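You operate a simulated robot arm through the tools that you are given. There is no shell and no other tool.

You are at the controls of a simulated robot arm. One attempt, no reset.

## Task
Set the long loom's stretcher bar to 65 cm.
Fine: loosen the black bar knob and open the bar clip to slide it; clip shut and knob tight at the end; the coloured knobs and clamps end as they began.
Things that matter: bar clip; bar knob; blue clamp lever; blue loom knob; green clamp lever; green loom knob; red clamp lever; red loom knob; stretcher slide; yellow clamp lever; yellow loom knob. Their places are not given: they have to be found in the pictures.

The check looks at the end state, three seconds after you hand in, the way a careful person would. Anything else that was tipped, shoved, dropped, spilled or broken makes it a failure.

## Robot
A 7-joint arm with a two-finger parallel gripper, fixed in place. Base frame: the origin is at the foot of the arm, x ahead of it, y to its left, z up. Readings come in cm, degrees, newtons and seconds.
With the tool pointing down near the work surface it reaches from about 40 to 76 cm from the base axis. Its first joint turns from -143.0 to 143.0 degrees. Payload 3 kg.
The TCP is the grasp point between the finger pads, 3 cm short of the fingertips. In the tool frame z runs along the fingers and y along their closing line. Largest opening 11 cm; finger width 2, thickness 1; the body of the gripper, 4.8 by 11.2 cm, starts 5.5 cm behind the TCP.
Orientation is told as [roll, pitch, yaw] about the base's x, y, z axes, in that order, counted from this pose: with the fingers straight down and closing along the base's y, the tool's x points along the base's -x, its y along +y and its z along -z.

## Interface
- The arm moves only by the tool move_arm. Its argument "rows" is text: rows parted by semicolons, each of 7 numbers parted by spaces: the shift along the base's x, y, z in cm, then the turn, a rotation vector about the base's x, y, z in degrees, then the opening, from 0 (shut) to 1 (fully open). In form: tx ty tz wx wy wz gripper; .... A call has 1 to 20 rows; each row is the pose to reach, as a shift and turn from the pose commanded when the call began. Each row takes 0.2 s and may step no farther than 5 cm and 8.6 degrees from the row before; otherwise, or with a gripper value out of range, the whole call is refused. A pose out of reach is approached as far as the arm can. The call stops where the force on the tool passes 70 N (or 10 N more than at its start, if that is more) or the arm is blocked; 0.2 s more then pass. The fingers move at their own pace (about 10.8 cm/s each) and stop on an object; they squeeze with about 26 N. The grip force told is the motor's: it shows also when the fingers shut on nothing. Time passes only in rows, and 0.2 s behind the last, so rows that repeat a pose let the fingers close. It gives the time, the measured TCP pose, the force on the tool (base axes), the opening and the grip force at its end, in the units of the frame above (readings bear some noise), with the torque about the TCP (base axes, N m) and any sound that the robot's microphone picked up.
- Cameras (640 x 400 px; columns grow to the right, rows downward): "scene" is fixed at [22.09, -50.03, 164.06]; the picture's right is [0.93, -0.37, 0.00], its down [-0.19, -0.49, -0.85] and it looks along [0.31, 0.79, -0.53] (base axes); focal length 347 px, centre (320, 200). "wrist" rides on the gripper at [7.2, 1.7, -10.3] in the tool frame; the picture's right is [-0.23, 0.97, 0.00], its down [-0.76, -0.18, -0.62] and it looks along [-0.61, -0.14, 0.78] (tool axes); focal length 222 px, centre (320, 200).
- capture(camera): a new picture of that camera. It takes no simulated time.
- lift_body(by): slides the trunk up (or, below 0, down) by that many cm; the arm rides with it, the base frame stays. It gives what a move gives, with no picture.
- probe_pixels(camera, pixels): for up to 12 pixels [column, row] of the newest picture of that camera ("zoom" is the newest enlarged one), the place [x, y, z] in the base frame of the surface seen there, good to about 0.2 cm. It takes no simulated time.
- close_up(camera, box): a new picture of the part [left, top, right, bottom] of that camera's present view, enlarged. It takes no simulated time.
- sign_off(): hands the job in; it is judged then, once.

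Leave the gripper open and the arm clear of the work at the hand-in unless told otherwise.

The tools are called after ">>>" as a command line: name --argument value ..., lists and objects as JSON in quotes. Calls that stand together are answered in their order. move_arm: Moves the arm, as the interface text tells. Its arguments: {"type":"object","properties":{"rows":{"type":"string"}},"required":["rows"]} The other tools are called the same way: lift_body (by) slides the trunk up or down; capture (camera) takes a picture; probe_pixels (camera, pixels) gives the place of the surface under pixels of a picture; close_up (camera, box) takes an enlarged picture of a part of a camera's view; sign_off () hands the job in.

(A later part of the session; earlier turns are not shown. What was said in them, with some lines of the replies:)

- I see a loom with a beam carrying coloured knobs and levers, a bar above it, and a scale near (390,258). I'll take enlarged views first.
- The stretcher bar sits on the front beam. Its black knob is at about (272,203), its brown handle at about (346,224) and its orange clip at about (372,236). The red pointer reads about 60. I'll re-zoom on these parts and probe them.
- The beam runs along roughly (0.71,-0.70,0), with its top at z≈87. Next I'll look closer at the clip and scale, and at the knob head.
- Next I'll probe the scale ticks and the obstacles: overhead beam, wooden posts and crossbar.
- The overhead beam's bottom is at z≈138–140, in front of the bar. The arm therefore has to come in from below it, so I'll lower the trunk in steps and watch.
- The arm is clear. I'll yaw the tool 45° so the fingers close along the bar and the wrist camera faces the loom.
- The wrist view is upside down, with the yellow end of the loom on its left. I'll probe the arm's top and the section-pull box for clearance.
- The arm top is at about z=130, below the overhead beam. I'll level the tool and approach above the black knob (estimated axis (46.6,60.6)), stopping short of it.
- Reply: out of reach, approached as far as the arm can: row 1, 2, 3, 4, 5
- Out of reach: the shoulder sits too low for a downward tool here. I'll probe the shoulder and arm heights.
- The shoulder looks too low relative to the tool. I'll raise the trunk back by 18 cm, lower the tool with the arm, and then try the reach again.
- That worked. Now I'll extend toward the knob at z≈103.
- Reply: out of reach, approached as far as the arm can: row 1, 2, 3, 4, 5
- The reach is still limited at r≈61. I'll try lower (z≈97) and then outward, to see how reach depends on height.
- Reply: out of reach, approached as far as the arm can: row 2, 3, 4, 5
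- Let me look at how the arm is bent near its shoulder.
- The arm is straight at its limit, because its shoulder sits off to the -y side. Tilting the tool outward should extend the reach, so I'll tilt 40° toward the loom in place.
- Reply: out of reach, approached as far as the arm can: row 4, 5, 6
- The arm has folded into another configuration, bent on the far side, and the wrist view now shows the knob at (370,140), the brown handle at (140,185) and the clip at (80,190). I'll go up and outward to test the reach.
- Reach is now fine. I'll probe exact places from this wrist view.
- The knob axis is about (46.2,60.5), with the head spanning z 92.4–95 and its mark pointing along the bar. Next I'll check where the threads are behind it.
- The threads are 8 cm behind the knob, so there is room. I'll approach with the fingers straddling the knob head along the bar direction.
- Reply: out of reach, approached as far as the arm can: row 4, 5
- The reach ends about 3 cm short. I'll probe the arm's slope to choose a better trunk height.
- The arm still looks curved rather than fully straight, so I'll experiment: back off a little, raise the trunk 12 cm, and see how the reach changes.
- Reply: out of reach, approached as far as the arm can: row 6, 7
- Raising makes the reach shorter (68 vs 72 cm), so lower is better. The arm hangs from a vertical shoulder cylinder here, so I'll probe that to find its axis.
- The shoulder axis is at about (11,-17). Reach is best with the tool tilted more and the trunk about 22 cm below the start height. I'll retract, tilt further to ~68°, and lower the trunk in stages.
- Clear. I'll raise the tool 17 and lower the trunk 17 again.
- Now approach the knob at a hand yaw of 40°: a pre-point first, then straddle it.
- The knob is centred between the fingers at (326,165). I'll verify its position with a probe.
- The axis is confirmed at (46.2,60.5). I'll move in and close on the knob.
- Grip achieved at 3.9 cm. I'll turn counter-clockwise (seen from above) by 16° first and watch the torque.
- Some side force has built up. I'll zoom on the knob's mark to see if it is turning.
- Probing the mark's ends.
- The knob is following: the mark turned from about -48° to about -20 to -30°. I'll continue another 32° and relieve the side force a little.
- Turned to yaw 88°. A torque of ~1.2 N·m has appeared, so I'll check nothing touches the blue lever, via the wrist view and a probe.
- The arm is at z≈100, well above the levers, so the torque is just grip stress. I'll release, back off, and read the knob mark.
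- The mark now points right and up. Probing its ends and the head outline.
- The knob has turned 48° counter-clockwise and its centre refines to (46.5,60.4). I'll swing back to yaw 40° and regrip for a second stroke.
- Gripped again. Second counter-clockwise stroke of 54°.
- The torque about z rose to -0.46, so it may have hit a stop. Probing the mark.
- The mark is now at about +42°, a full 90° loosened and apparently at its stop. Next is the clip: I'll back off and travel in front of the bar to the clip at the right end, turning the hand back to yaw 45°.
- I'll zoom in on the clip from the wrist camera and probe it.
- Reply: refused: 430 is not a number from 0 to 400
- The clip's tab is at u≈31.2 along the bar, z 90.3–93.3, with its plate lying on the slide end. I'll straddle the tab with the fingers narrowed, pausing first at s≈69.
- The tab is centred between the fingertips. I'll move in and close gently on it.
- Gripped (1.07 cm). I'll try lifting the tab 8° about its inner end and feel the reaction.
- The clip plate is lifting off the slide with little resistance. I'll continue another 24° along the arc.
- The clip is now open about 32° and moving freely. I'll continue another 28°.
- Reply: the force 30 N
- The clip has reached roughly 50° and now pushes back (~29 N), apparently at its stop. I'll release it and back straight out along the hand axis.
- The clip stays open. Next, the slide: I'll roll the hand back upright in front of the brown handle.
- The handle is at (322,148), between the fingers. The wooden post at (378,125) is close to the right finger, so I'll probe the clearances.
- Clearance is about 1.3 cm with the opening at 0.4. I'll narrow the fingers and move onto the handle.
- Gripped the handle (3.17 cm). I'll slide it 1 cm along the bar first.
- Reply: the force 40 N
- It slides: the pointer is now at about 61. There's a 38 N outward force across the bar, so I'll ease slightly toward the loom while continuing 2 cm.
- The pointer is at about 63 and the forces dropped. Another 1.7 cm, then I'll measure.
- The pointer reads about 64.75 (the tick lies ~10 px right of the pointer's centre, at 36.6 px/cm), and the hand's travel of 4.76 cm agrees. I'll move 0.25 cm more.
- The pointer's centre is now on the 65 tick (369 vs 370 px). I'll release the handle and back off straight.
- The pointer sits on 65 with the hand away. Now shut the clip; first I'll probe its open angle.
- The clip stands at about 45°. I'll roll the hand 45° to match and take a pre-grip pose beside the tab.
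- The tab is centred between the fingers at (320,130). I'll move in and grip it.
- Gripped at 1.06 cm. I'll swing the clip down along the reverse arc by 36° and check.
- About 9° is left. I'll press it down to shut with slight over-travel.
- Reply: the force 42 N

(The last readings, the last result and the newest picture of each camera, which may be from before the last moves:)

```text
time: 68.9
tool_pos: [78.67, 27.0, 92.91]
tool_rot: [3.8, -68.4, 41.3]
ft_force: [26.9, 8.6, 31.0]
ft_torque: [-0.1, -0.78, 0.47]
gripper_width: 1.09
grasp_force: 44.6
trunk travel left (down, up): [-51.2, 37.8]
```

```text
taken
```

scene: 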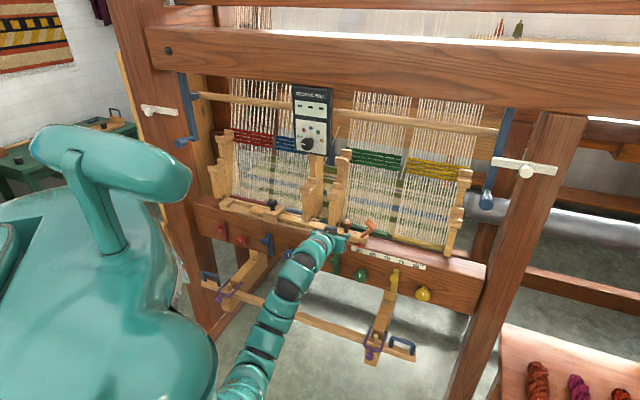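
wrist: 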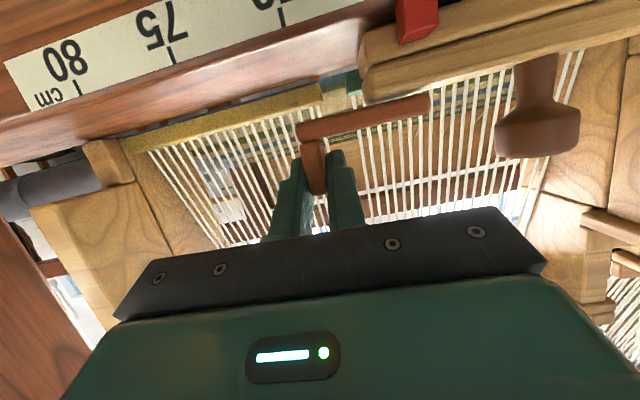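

The plate is parallel to the slide with 31 N of reaction, so the clip is shut at its stop. I'll release and back out.

>>> move_arm --rows "0 0 0 0 0 0 0.2; 0 0 0.2 0 0 0 0.42; 0 0 0.2 0 0 0 0.42; -1.5 -1.5 0.5 0 0 0 0.42; -3.5 -3.5 1 0 0 0 0.42; -6 -6 1.5 0 0 0 0.42; -8.5 -8.5 2 0 0 0 0.42; -8.5 -8.5 2 0 0 0 0.42"

>>> close_up --camera "scene" --box '[340, 210, 420, 260]'

>>> close_up --camera "wrist" --box '[200, 0, 440, 150]'

```text
time: 70.7
tool_pos: [70.17, 18.61, 94.68]
tool_rot: [4.0, -68.2, 41.3]
ft_force: [0.1, -0.1, 0.4]
ft_torque: [-0.01, 0.02, -0.03]
gripper_width: 4.61
grasp_force: 0.0
trunk travel left (down, up): [-51.2, 37.8]
```

```text
8.00 times, centred on (380, 235) of scene
```

zoom: 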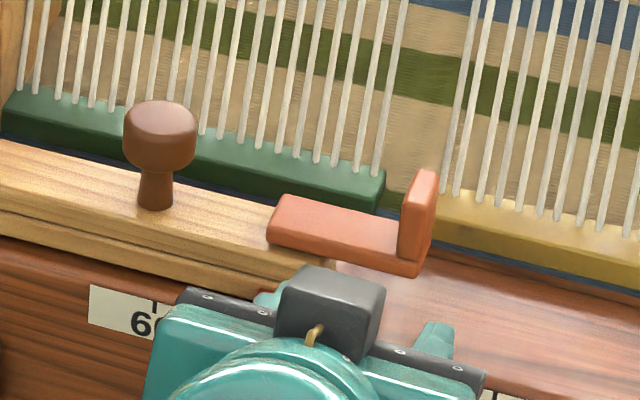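

```text
2.67 times, centred on (320, 75) of wrist
```

zoom: 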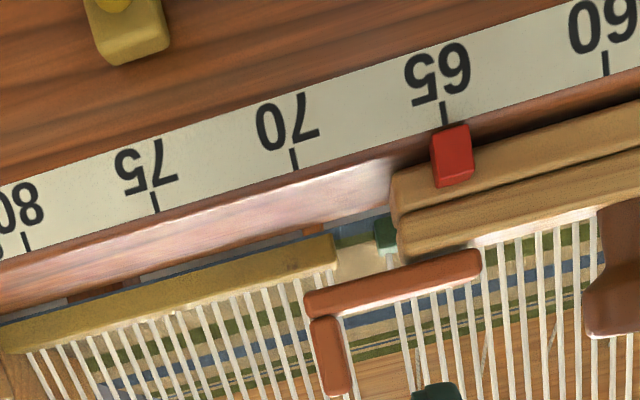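

The clip looks flat. I'll verify its height against the initial values (plate top z≈90.3).

>>> close_up --camera "scene" --box '[340, 210, 420, 260]'

>>> probe_pixels --camera "zoom" --pixels '[[290, 210], [310, 225], [350, 235], [385, 245], [400, 262], [430, 180], [250, 205]]'

```text
8.00 times, centred on (380, 235) of scene
```

zoom: 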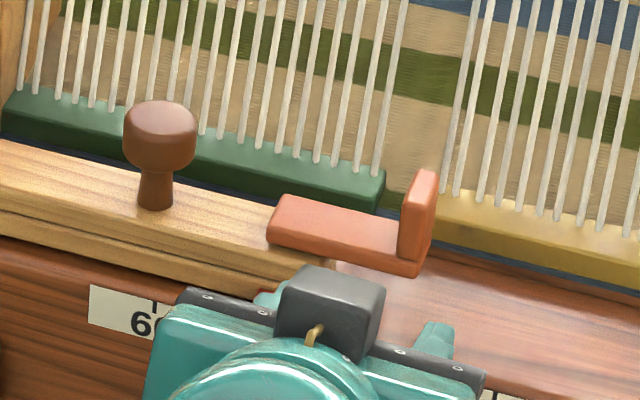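

```text
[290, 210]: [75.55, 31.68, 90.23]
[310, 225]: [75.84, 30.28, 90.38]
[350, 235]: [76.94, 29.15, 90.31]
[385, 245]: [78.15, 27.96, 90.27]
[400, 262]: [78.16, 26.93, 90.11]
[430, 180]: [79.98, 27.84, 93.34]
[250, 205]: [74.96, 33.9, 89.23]
```

Shut and flat at z≈90.3. Now back to the black knob to tighten it: travel along the front of the bar while removing the 1.5° leftover roll.

>>> move_arm --rows "-3.18 3.18 0.3 -1.06 -1.06 0 0.6; -6.36 6.36 0.6 -1.06 -1.06 0 0.7; -9.54 9.54 0.6 -1.06 -1.06 0 0.7; -12.72 12.72 0.6 -1.06 -1.06 0 0.7; -15.9 15.9 0.6 -1.06 -1.06 0 0.7; -19.08 19.08 0.6 -1.06 -1.06 0 0.7; -22.26 22.26 0.6 -1.06 -1.06 0 0.7; -25.44 25.44 0.6 -1.06 -1.06 0 0.7; -28.6 28.6 0.6 -1.06 -1.06 0 0.7; -28.6 28.6 0.6 -1.06 -1.06 0 0.7"

>>> capture --camera "scene"

>>> close_up --camera "scene" --box '[354, 235, 386, 255]'

```text
time: 72.9
tool_pos: [41.44, 47.3, 95.26]
tool_rot: [0.1, -68.2, 45.0]
ft_force: [0.4, 1.1, -1.1]
ft_torque: [-0.01, -0.06, -0.01]
gripper_width: 7.7
grasp_force: 0.0
trunk travel left (down, up): [-51.2, 37.8]
```

```text
taken
```

scene: 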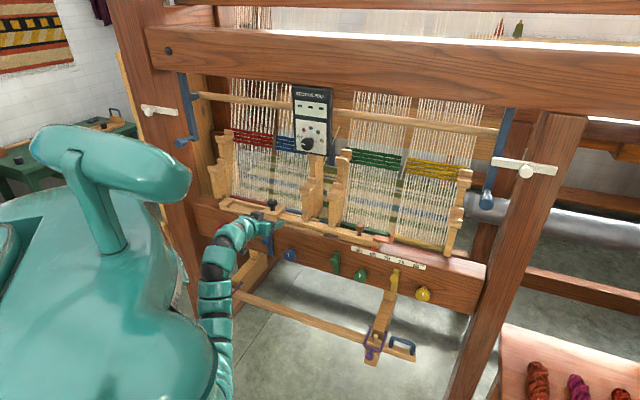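

```text
16.00 times, centred on (370, 245) of scene
```

zoom: 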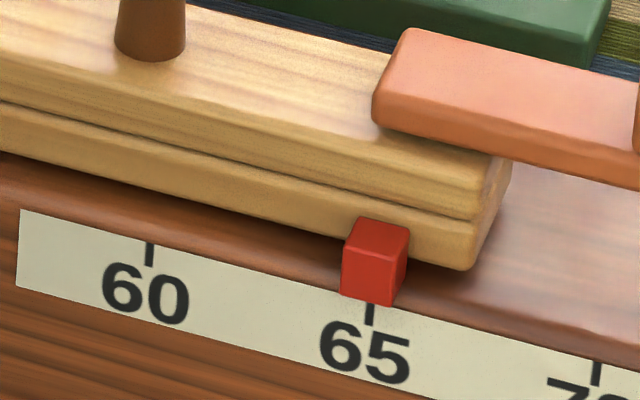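

The pointer still reads 65 (centre 368 vs tick 371 px, about 64.95). I'll now grip the knob at yaw 88° for tightening.

>>> move_arm --rows "0.8 0 -0.3 0 0 7.2 0.7; 1.6 0.3 -0.6 0 0 14.4 0.7; 2.4 1 -0.9 0 0 21.6 0.7; 3.2 2 -1.2 0 0 28.8 0.7; 4 3 -1.4 0 0 36 0.7; 4.75 4.1 -1.5 0 0 43 0.7; 4.85 7 -1.5 0 0 43 0.7; 4.95 9.7 -1.5 0 0 43 0.7; 5.03 12.35 -1.5 0 0 43 0.7; 5.03 12.35 -1.5 0 0 43 0.7; 5.03 12.35 -1.5 0 0 43 0.3; 5.03 12.35 -1.5 0 0 43 0; 5.03 12.35 -1.5 0 0 43 0; 5.03 12.35 -1.5 0 0 43 0"

>>> capture --camera "wrist"

```text
time: 75.9
tool_pos: [46.36, 59.89, 93.56]
tool_rot: [0.1, -68.2, 88.0]
ft_force: [-7.6, 0.5, -2.8]
ft_torque: [0.53, 0.07, 0.09]
gripper_width: 3.92
grasp_force: 45.0
trunk travel left (down, up): [-51.2, 37.8]
```

```text
taken
```

wrist: 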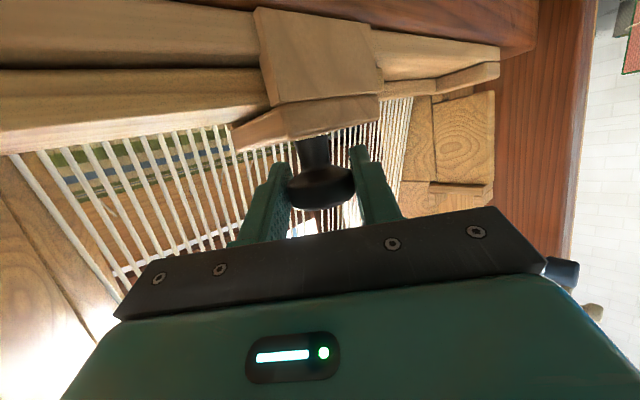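

Gripped. First clockwise tightening stroke of 48°.

>>> move_arm --rows "-0.05 0 0 0 0 -4 0; -0.1 0.01 0 0 0 -8 0; -0.14 0.02 0 0 0 -12 0; -0.18 0.03 0 0 0 -16 0; -0.22 0.05 0 0 0 -20 0; -0.26 0.07 0 0 0 -24 0; -0.3 0.09 0 0 0 -28 0; -0.34 0.115 0 0 0 -32 0; -0.38 0.14 0 0 0 -36 0; -0.41 0.17 0 0 0 -40 0; -0.44 0.2 0 0 0 -44 0; -0.47 0.24 0 0 0 -48 0; -0.47 0.24 0 0 0 -48 0"

>>> close_up --camera "scene" --box '[246, 185, 310, 225]'

```text
time: 78.7
tool_pos: [45.93, 60.14, 93.67]
tool_rot: [-0.1, -68.0, 40.3]
ft_force: [-24.1, 2.9, -17.8]
ft_torque: [-0.14, 0.56, 0.1]
gripper_width: 3.94
grasp_force: 44.8
trunk travel left (down, up): [-51.2, 37.8]
```

```text
10.00 times, centred on (278, 205) of scene
```

zoom: 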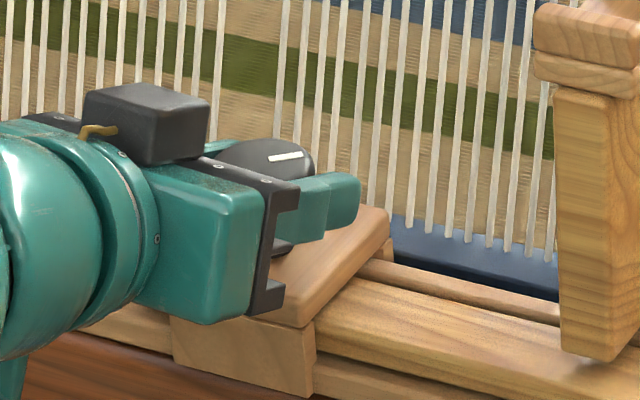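

The mark is about halfway back. I'll release, swing around to yaw 92° and regrip for the second stroke.

>>> move_arm --rows "0 0 0 0 0 0 0.3; 0 0 0 0 0 0 0.7; 0 0 0 0 0 0 0.7; -3 -2.6 0.3 0 0 0 0.7; -6.3 -5.5 0.3 0 0 0 0.7; -5.4 -6.4 0.2 0 0 8 0.7; -4.4 -7.2 0.2 0 0 16 0.7; -3.3 -7.8 0.2 0 0 24 0.7; -2.2 -8.3 0.1 0 0 32 0.7; -1 -8.6 0 0 0 40 0.7; 0.3 -8.7 0 0 0 48 0.7; 0.9 -8.75 0 0 0 52 0.7; 0.75 -4.6 0 0 0 52 0.7; 0.65 -0.5 0 0 0 52 0.7; 0.65 -0.5 0 0 0 52 0.7; 0.65 -0.5 0 0 0 52 0.3; 0.65 -0.5 0 0 0 52 0; 0.65 -0.5 0 0 0 52 0; 0.65 -0.5 0 0 0 52 0"

>>> capture --camera "wrist"

```text
time: 82.7
tool_pos: [46.49, 59.39, 94.1]
tool_rot: [0.0, -68.2, 92.1]
ft_force: [-19.5, 2.5, 1.6]
ft_torque: [0.5, 0.45, 0.23]
gripper_width: 3.95
grasp_force: 44.6
trunk travel left (down, up): [-51.2, 37.8]
```

```text
taken
```

wrist: 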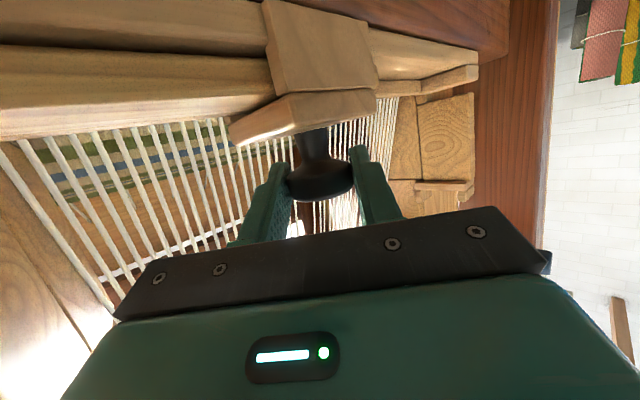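

Gripped at yaw 92°. Second clockwise stroke, 44° first.

>>> move_arm --rows "-0.15 0 0 0 0 -4 0; -0.22 -0.005 0 0 0 -8 0; -0.28 0 0 0 0 -12 0; -0.34 0.007 0 0 0 -16 0; -0.4 0.02 0 0 0 -20 0; -0.46 0.037 0 0 0 -24 0; -0.52 0.06 0 0 0 -28 0; -0.58 0.084 0 0 0 -32 0; -0.64 0.11 0 0 0 -36 0; -0.7 0.146 0 0 0 -40 0; -0.75 0.18 0 0 0 -44 0; -0.75 0.18 0 0 0 -44 0"

>>> close_up --camera "scene" --box '[246, 185, 310, 225]'

```text
time: 85.3
tool_pos: [45.58, 59.56, 94.12]
tool_rot: [-0.3, -68.5, 48.4]
ft_force: [-18.9, 26.7, 37.9]
ft_torque: [0.78, 0.08, 0.65]
gripper_width: 3.94
grasp_force: 45.2
out of reach, approached as far as the arm can: row 6
trunk travel left (down, up): [-51.2, 37.8]
```

```text
10.00 times, centred on (278, 205) of scene
```

zoom: 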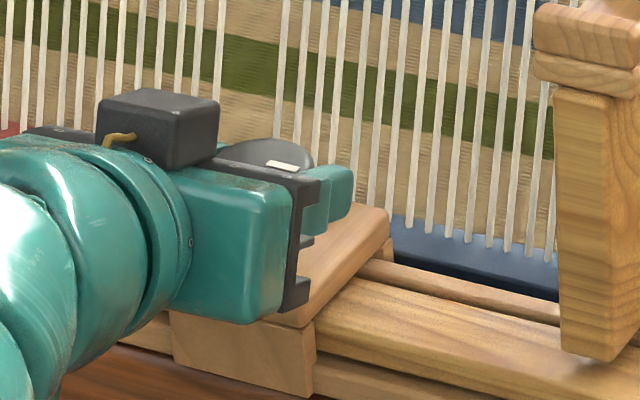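

Torque is rising (0.65 N·m), so I'll probe the mark direction.

>>> probe_pixels --camera "zoom" --pixels '[[267, 162], [296, 168], [282, 165], [270, 142], [308, 155]]'

```text
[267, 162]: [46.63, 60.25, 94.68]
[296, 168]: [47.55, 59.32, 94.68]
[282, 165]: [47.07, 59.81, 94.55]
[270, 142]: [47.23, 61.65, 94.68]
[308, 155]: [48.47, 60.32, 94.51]
```

The mark is at -45°, its original position, with rising torque. I'll ease the vertical load and turn 6° more to be sure it is tight.

>>> move_arm --rows "0 0.05 0.1 0 0 -2 0; -0.03 0.08 0.15 0 0 -4 0; -0.06 0.1 0.2 0 0 -6 0; -0.06 0.1 0.2 0 0 -6 0"

>>> close_up --camera "scene" --box '[246, 185, 310, 225]'

```text
time: 86.3
tool_pos: [45.41, 59.57, 93.94]
tool_rot: [-0.4, -68.0, 42.4]
ft_force: [-32.7, 3.2, 7.5]
ft_torque: [-0.19, 0.12, 0.74]
gripper_width: 3.92
grasp_force: 45.3
trunk travel left (down, up): [-51.2, 37.8]
```

```text
10.00 times, centred on (278, 205) of scene
```

zoom: 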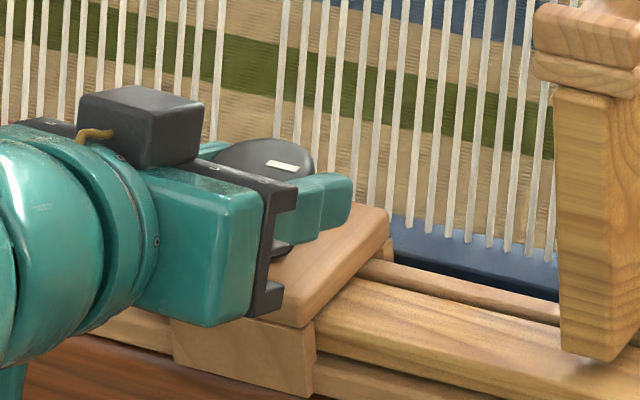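

The mark no longer moves while the hand turned, so the knob is tight at its stop. I'll release and back away.

>>> move_arm --rows "0 0 0 0 0 0 0.3; 0 0 0 0 0 0 0.7; 0 0 0 0 0 0 0.7; -3 -2.7 0.3 0 0 0 0.7; -6.3 -5.7 0.5 0 0 0 0.7; -9.5 -8.5 0.5 0 0 0 0.8; -12 -11.5 0.5 0 0 0 1; -12 -11.5 0.5 0 0 0 1"

>>> capture --camera "scene"

>>> close_up --camera "scene" --box '[246, 185, 310, 225]'

>>> close_up --camera "wrist" --box '[0, 0, 640, 260]'

>>> close_up --camera "scene" --box '[354, 235, 386, 255]'

```text
time: 88.1
tool_pos: [33.75, 48.15, 94.62]
tool_rot: [-0.1, -68.1, 42.1]
ft_force: [-0.3, -0.2, 0.5]
ft_torque: [-0.01, -0.02, -0.03]
gripper_width: 10.97
grasp_force: 0.1
trunk travel left (down, up): [-51.2, 37.8]
```

```text
taken
```

scene: 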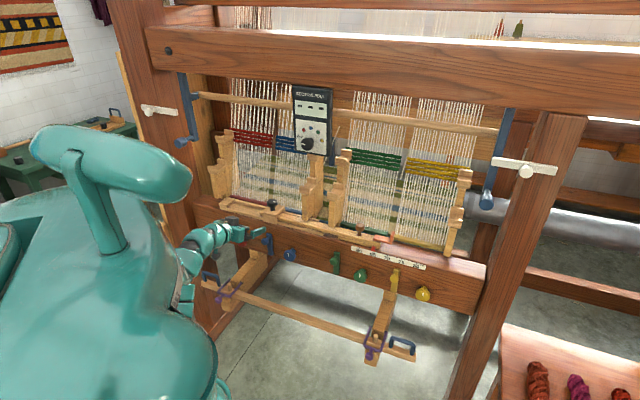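

```text
10.00 times, centred on (278, 205) of scene
```

zoom: 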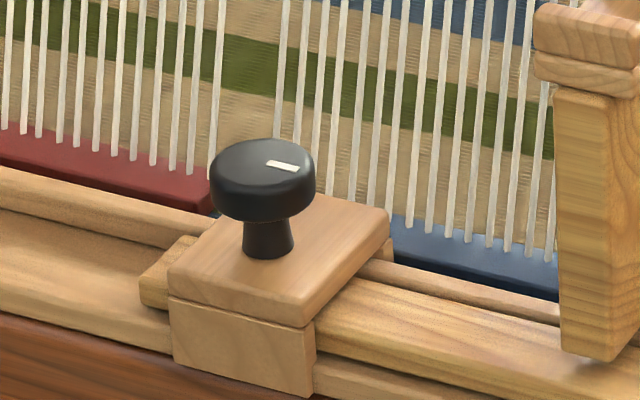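

```text
1.00 times, centred on (320, 130) of wrist (not enlarged: the box is as wide or as high as the picture)
```

zoom: 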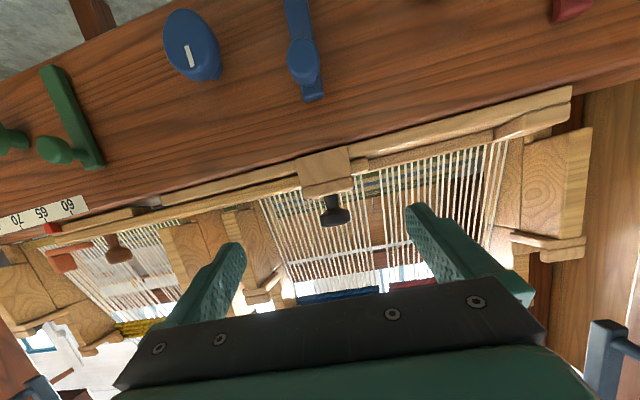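

```text
16.00 times, centred on (370, 245) of scene
```

zoom: 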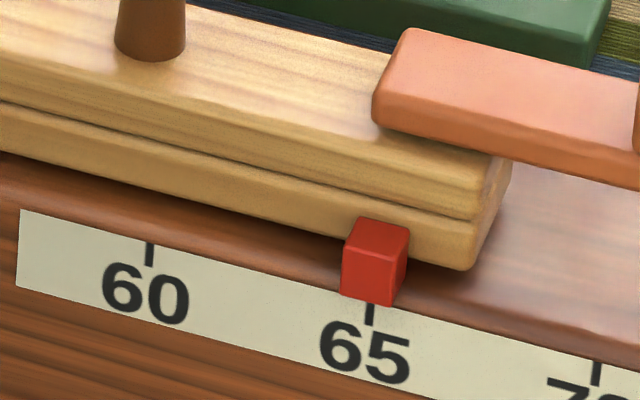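

The knob mark is back in its starting direction, the clip is shut and the pointer is on 65. Last, I'll check the coloured knobs and levers against the start.

>>> close_up --camera "scene" --box '[190, 180, 350, 280]'

>>> close_up --camera "scene" --box '[320, 200, 480, 300]'

>>> close_up --camera "scene" --box '[190, 250, 430, 400]'

```text
4.00 times, centred on (270, 230) of scene
```

zoom: 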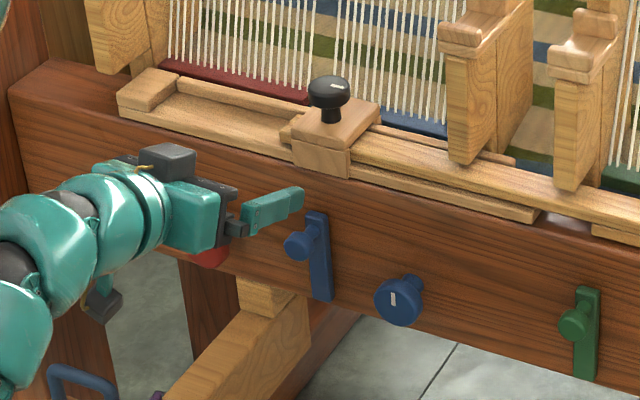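

```text
4.00 times, centred on (400, 250) of scene
```

zoom: 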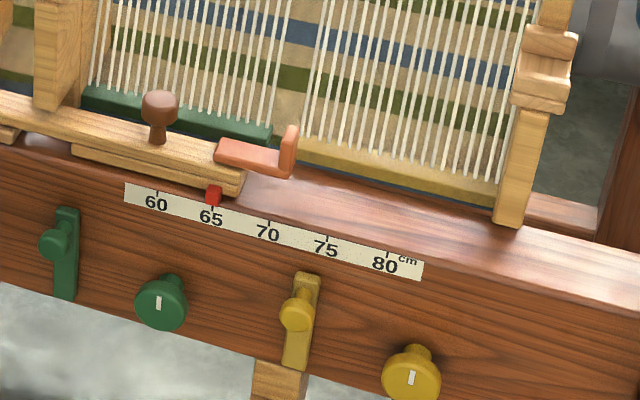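

```text
2.67 times, centred on (310, 325) of scene
```

zoom: 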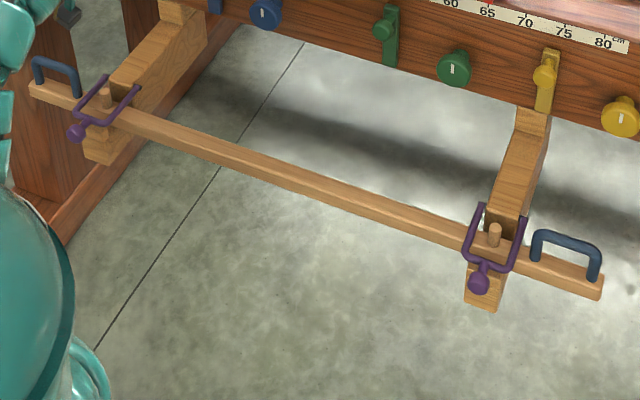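

Blue, green and yellow are unchanged. I'll draw the arm farther back so I can see the red ones.

>>> move_arm --rows "-2 -3 1.5 0 0 0 1; -4 -6 3 0 0 0 1; -5 -9 4.5 0 0 0 1; -5 -9 4.5 0 0 0 1"

>>> close_up --camera "scene" --box '[190, 180, 350, 280]'

```text
time: 89.1
tool_pos: [28.76, 38.94, 99.04]
tool_rot: [-0.1, -68.2, 42.0]
ft_force: [0.1, 0.3, -0.3]
ft_torque: [-0.01, -0.04, 0.0]
gripper_width: 11.02
grasp_force: 0.0
trunk travel left (down, up): [-51.2, 37.8]
```

```text
4.00 times, centred on (270, 230) of scene
```

zoom: 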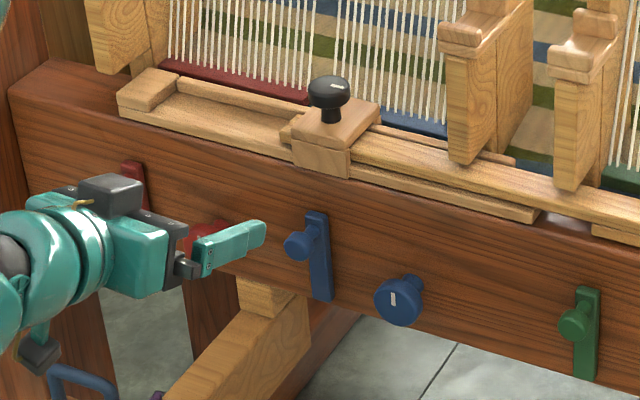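

The red lever and knob were never near the arm's path, since everything moved at z>90 cm. The bar reads 65, the clip is shut, the knob is tight, and the gripper is open and clear. Handing in.

>>> sign_off

```text
The job is handed in.
```

The stretcher bar is set to 65 cm: the pointer sits on the 65 tick, within about 0.1 cm as far as the pictures show. The job is handed in.

- **Bar knob:** I loosened it 90° to slide the bar, then turned it back clockwise. Its mark is at its starting direction, and it stopped turning when I pushed 6° further.
- **Bar clip:** it is shut and flat, at the same height as at the start.
- **Coloured knobs and clamps:** the blue, green and yellow ones match the first pictures. The arm partly hid the red lever and knob in the last view, so I could not fully check them. I never operated them, and the hand worked well above them.
- **Arm:** the gripper is open and clear of the loom.
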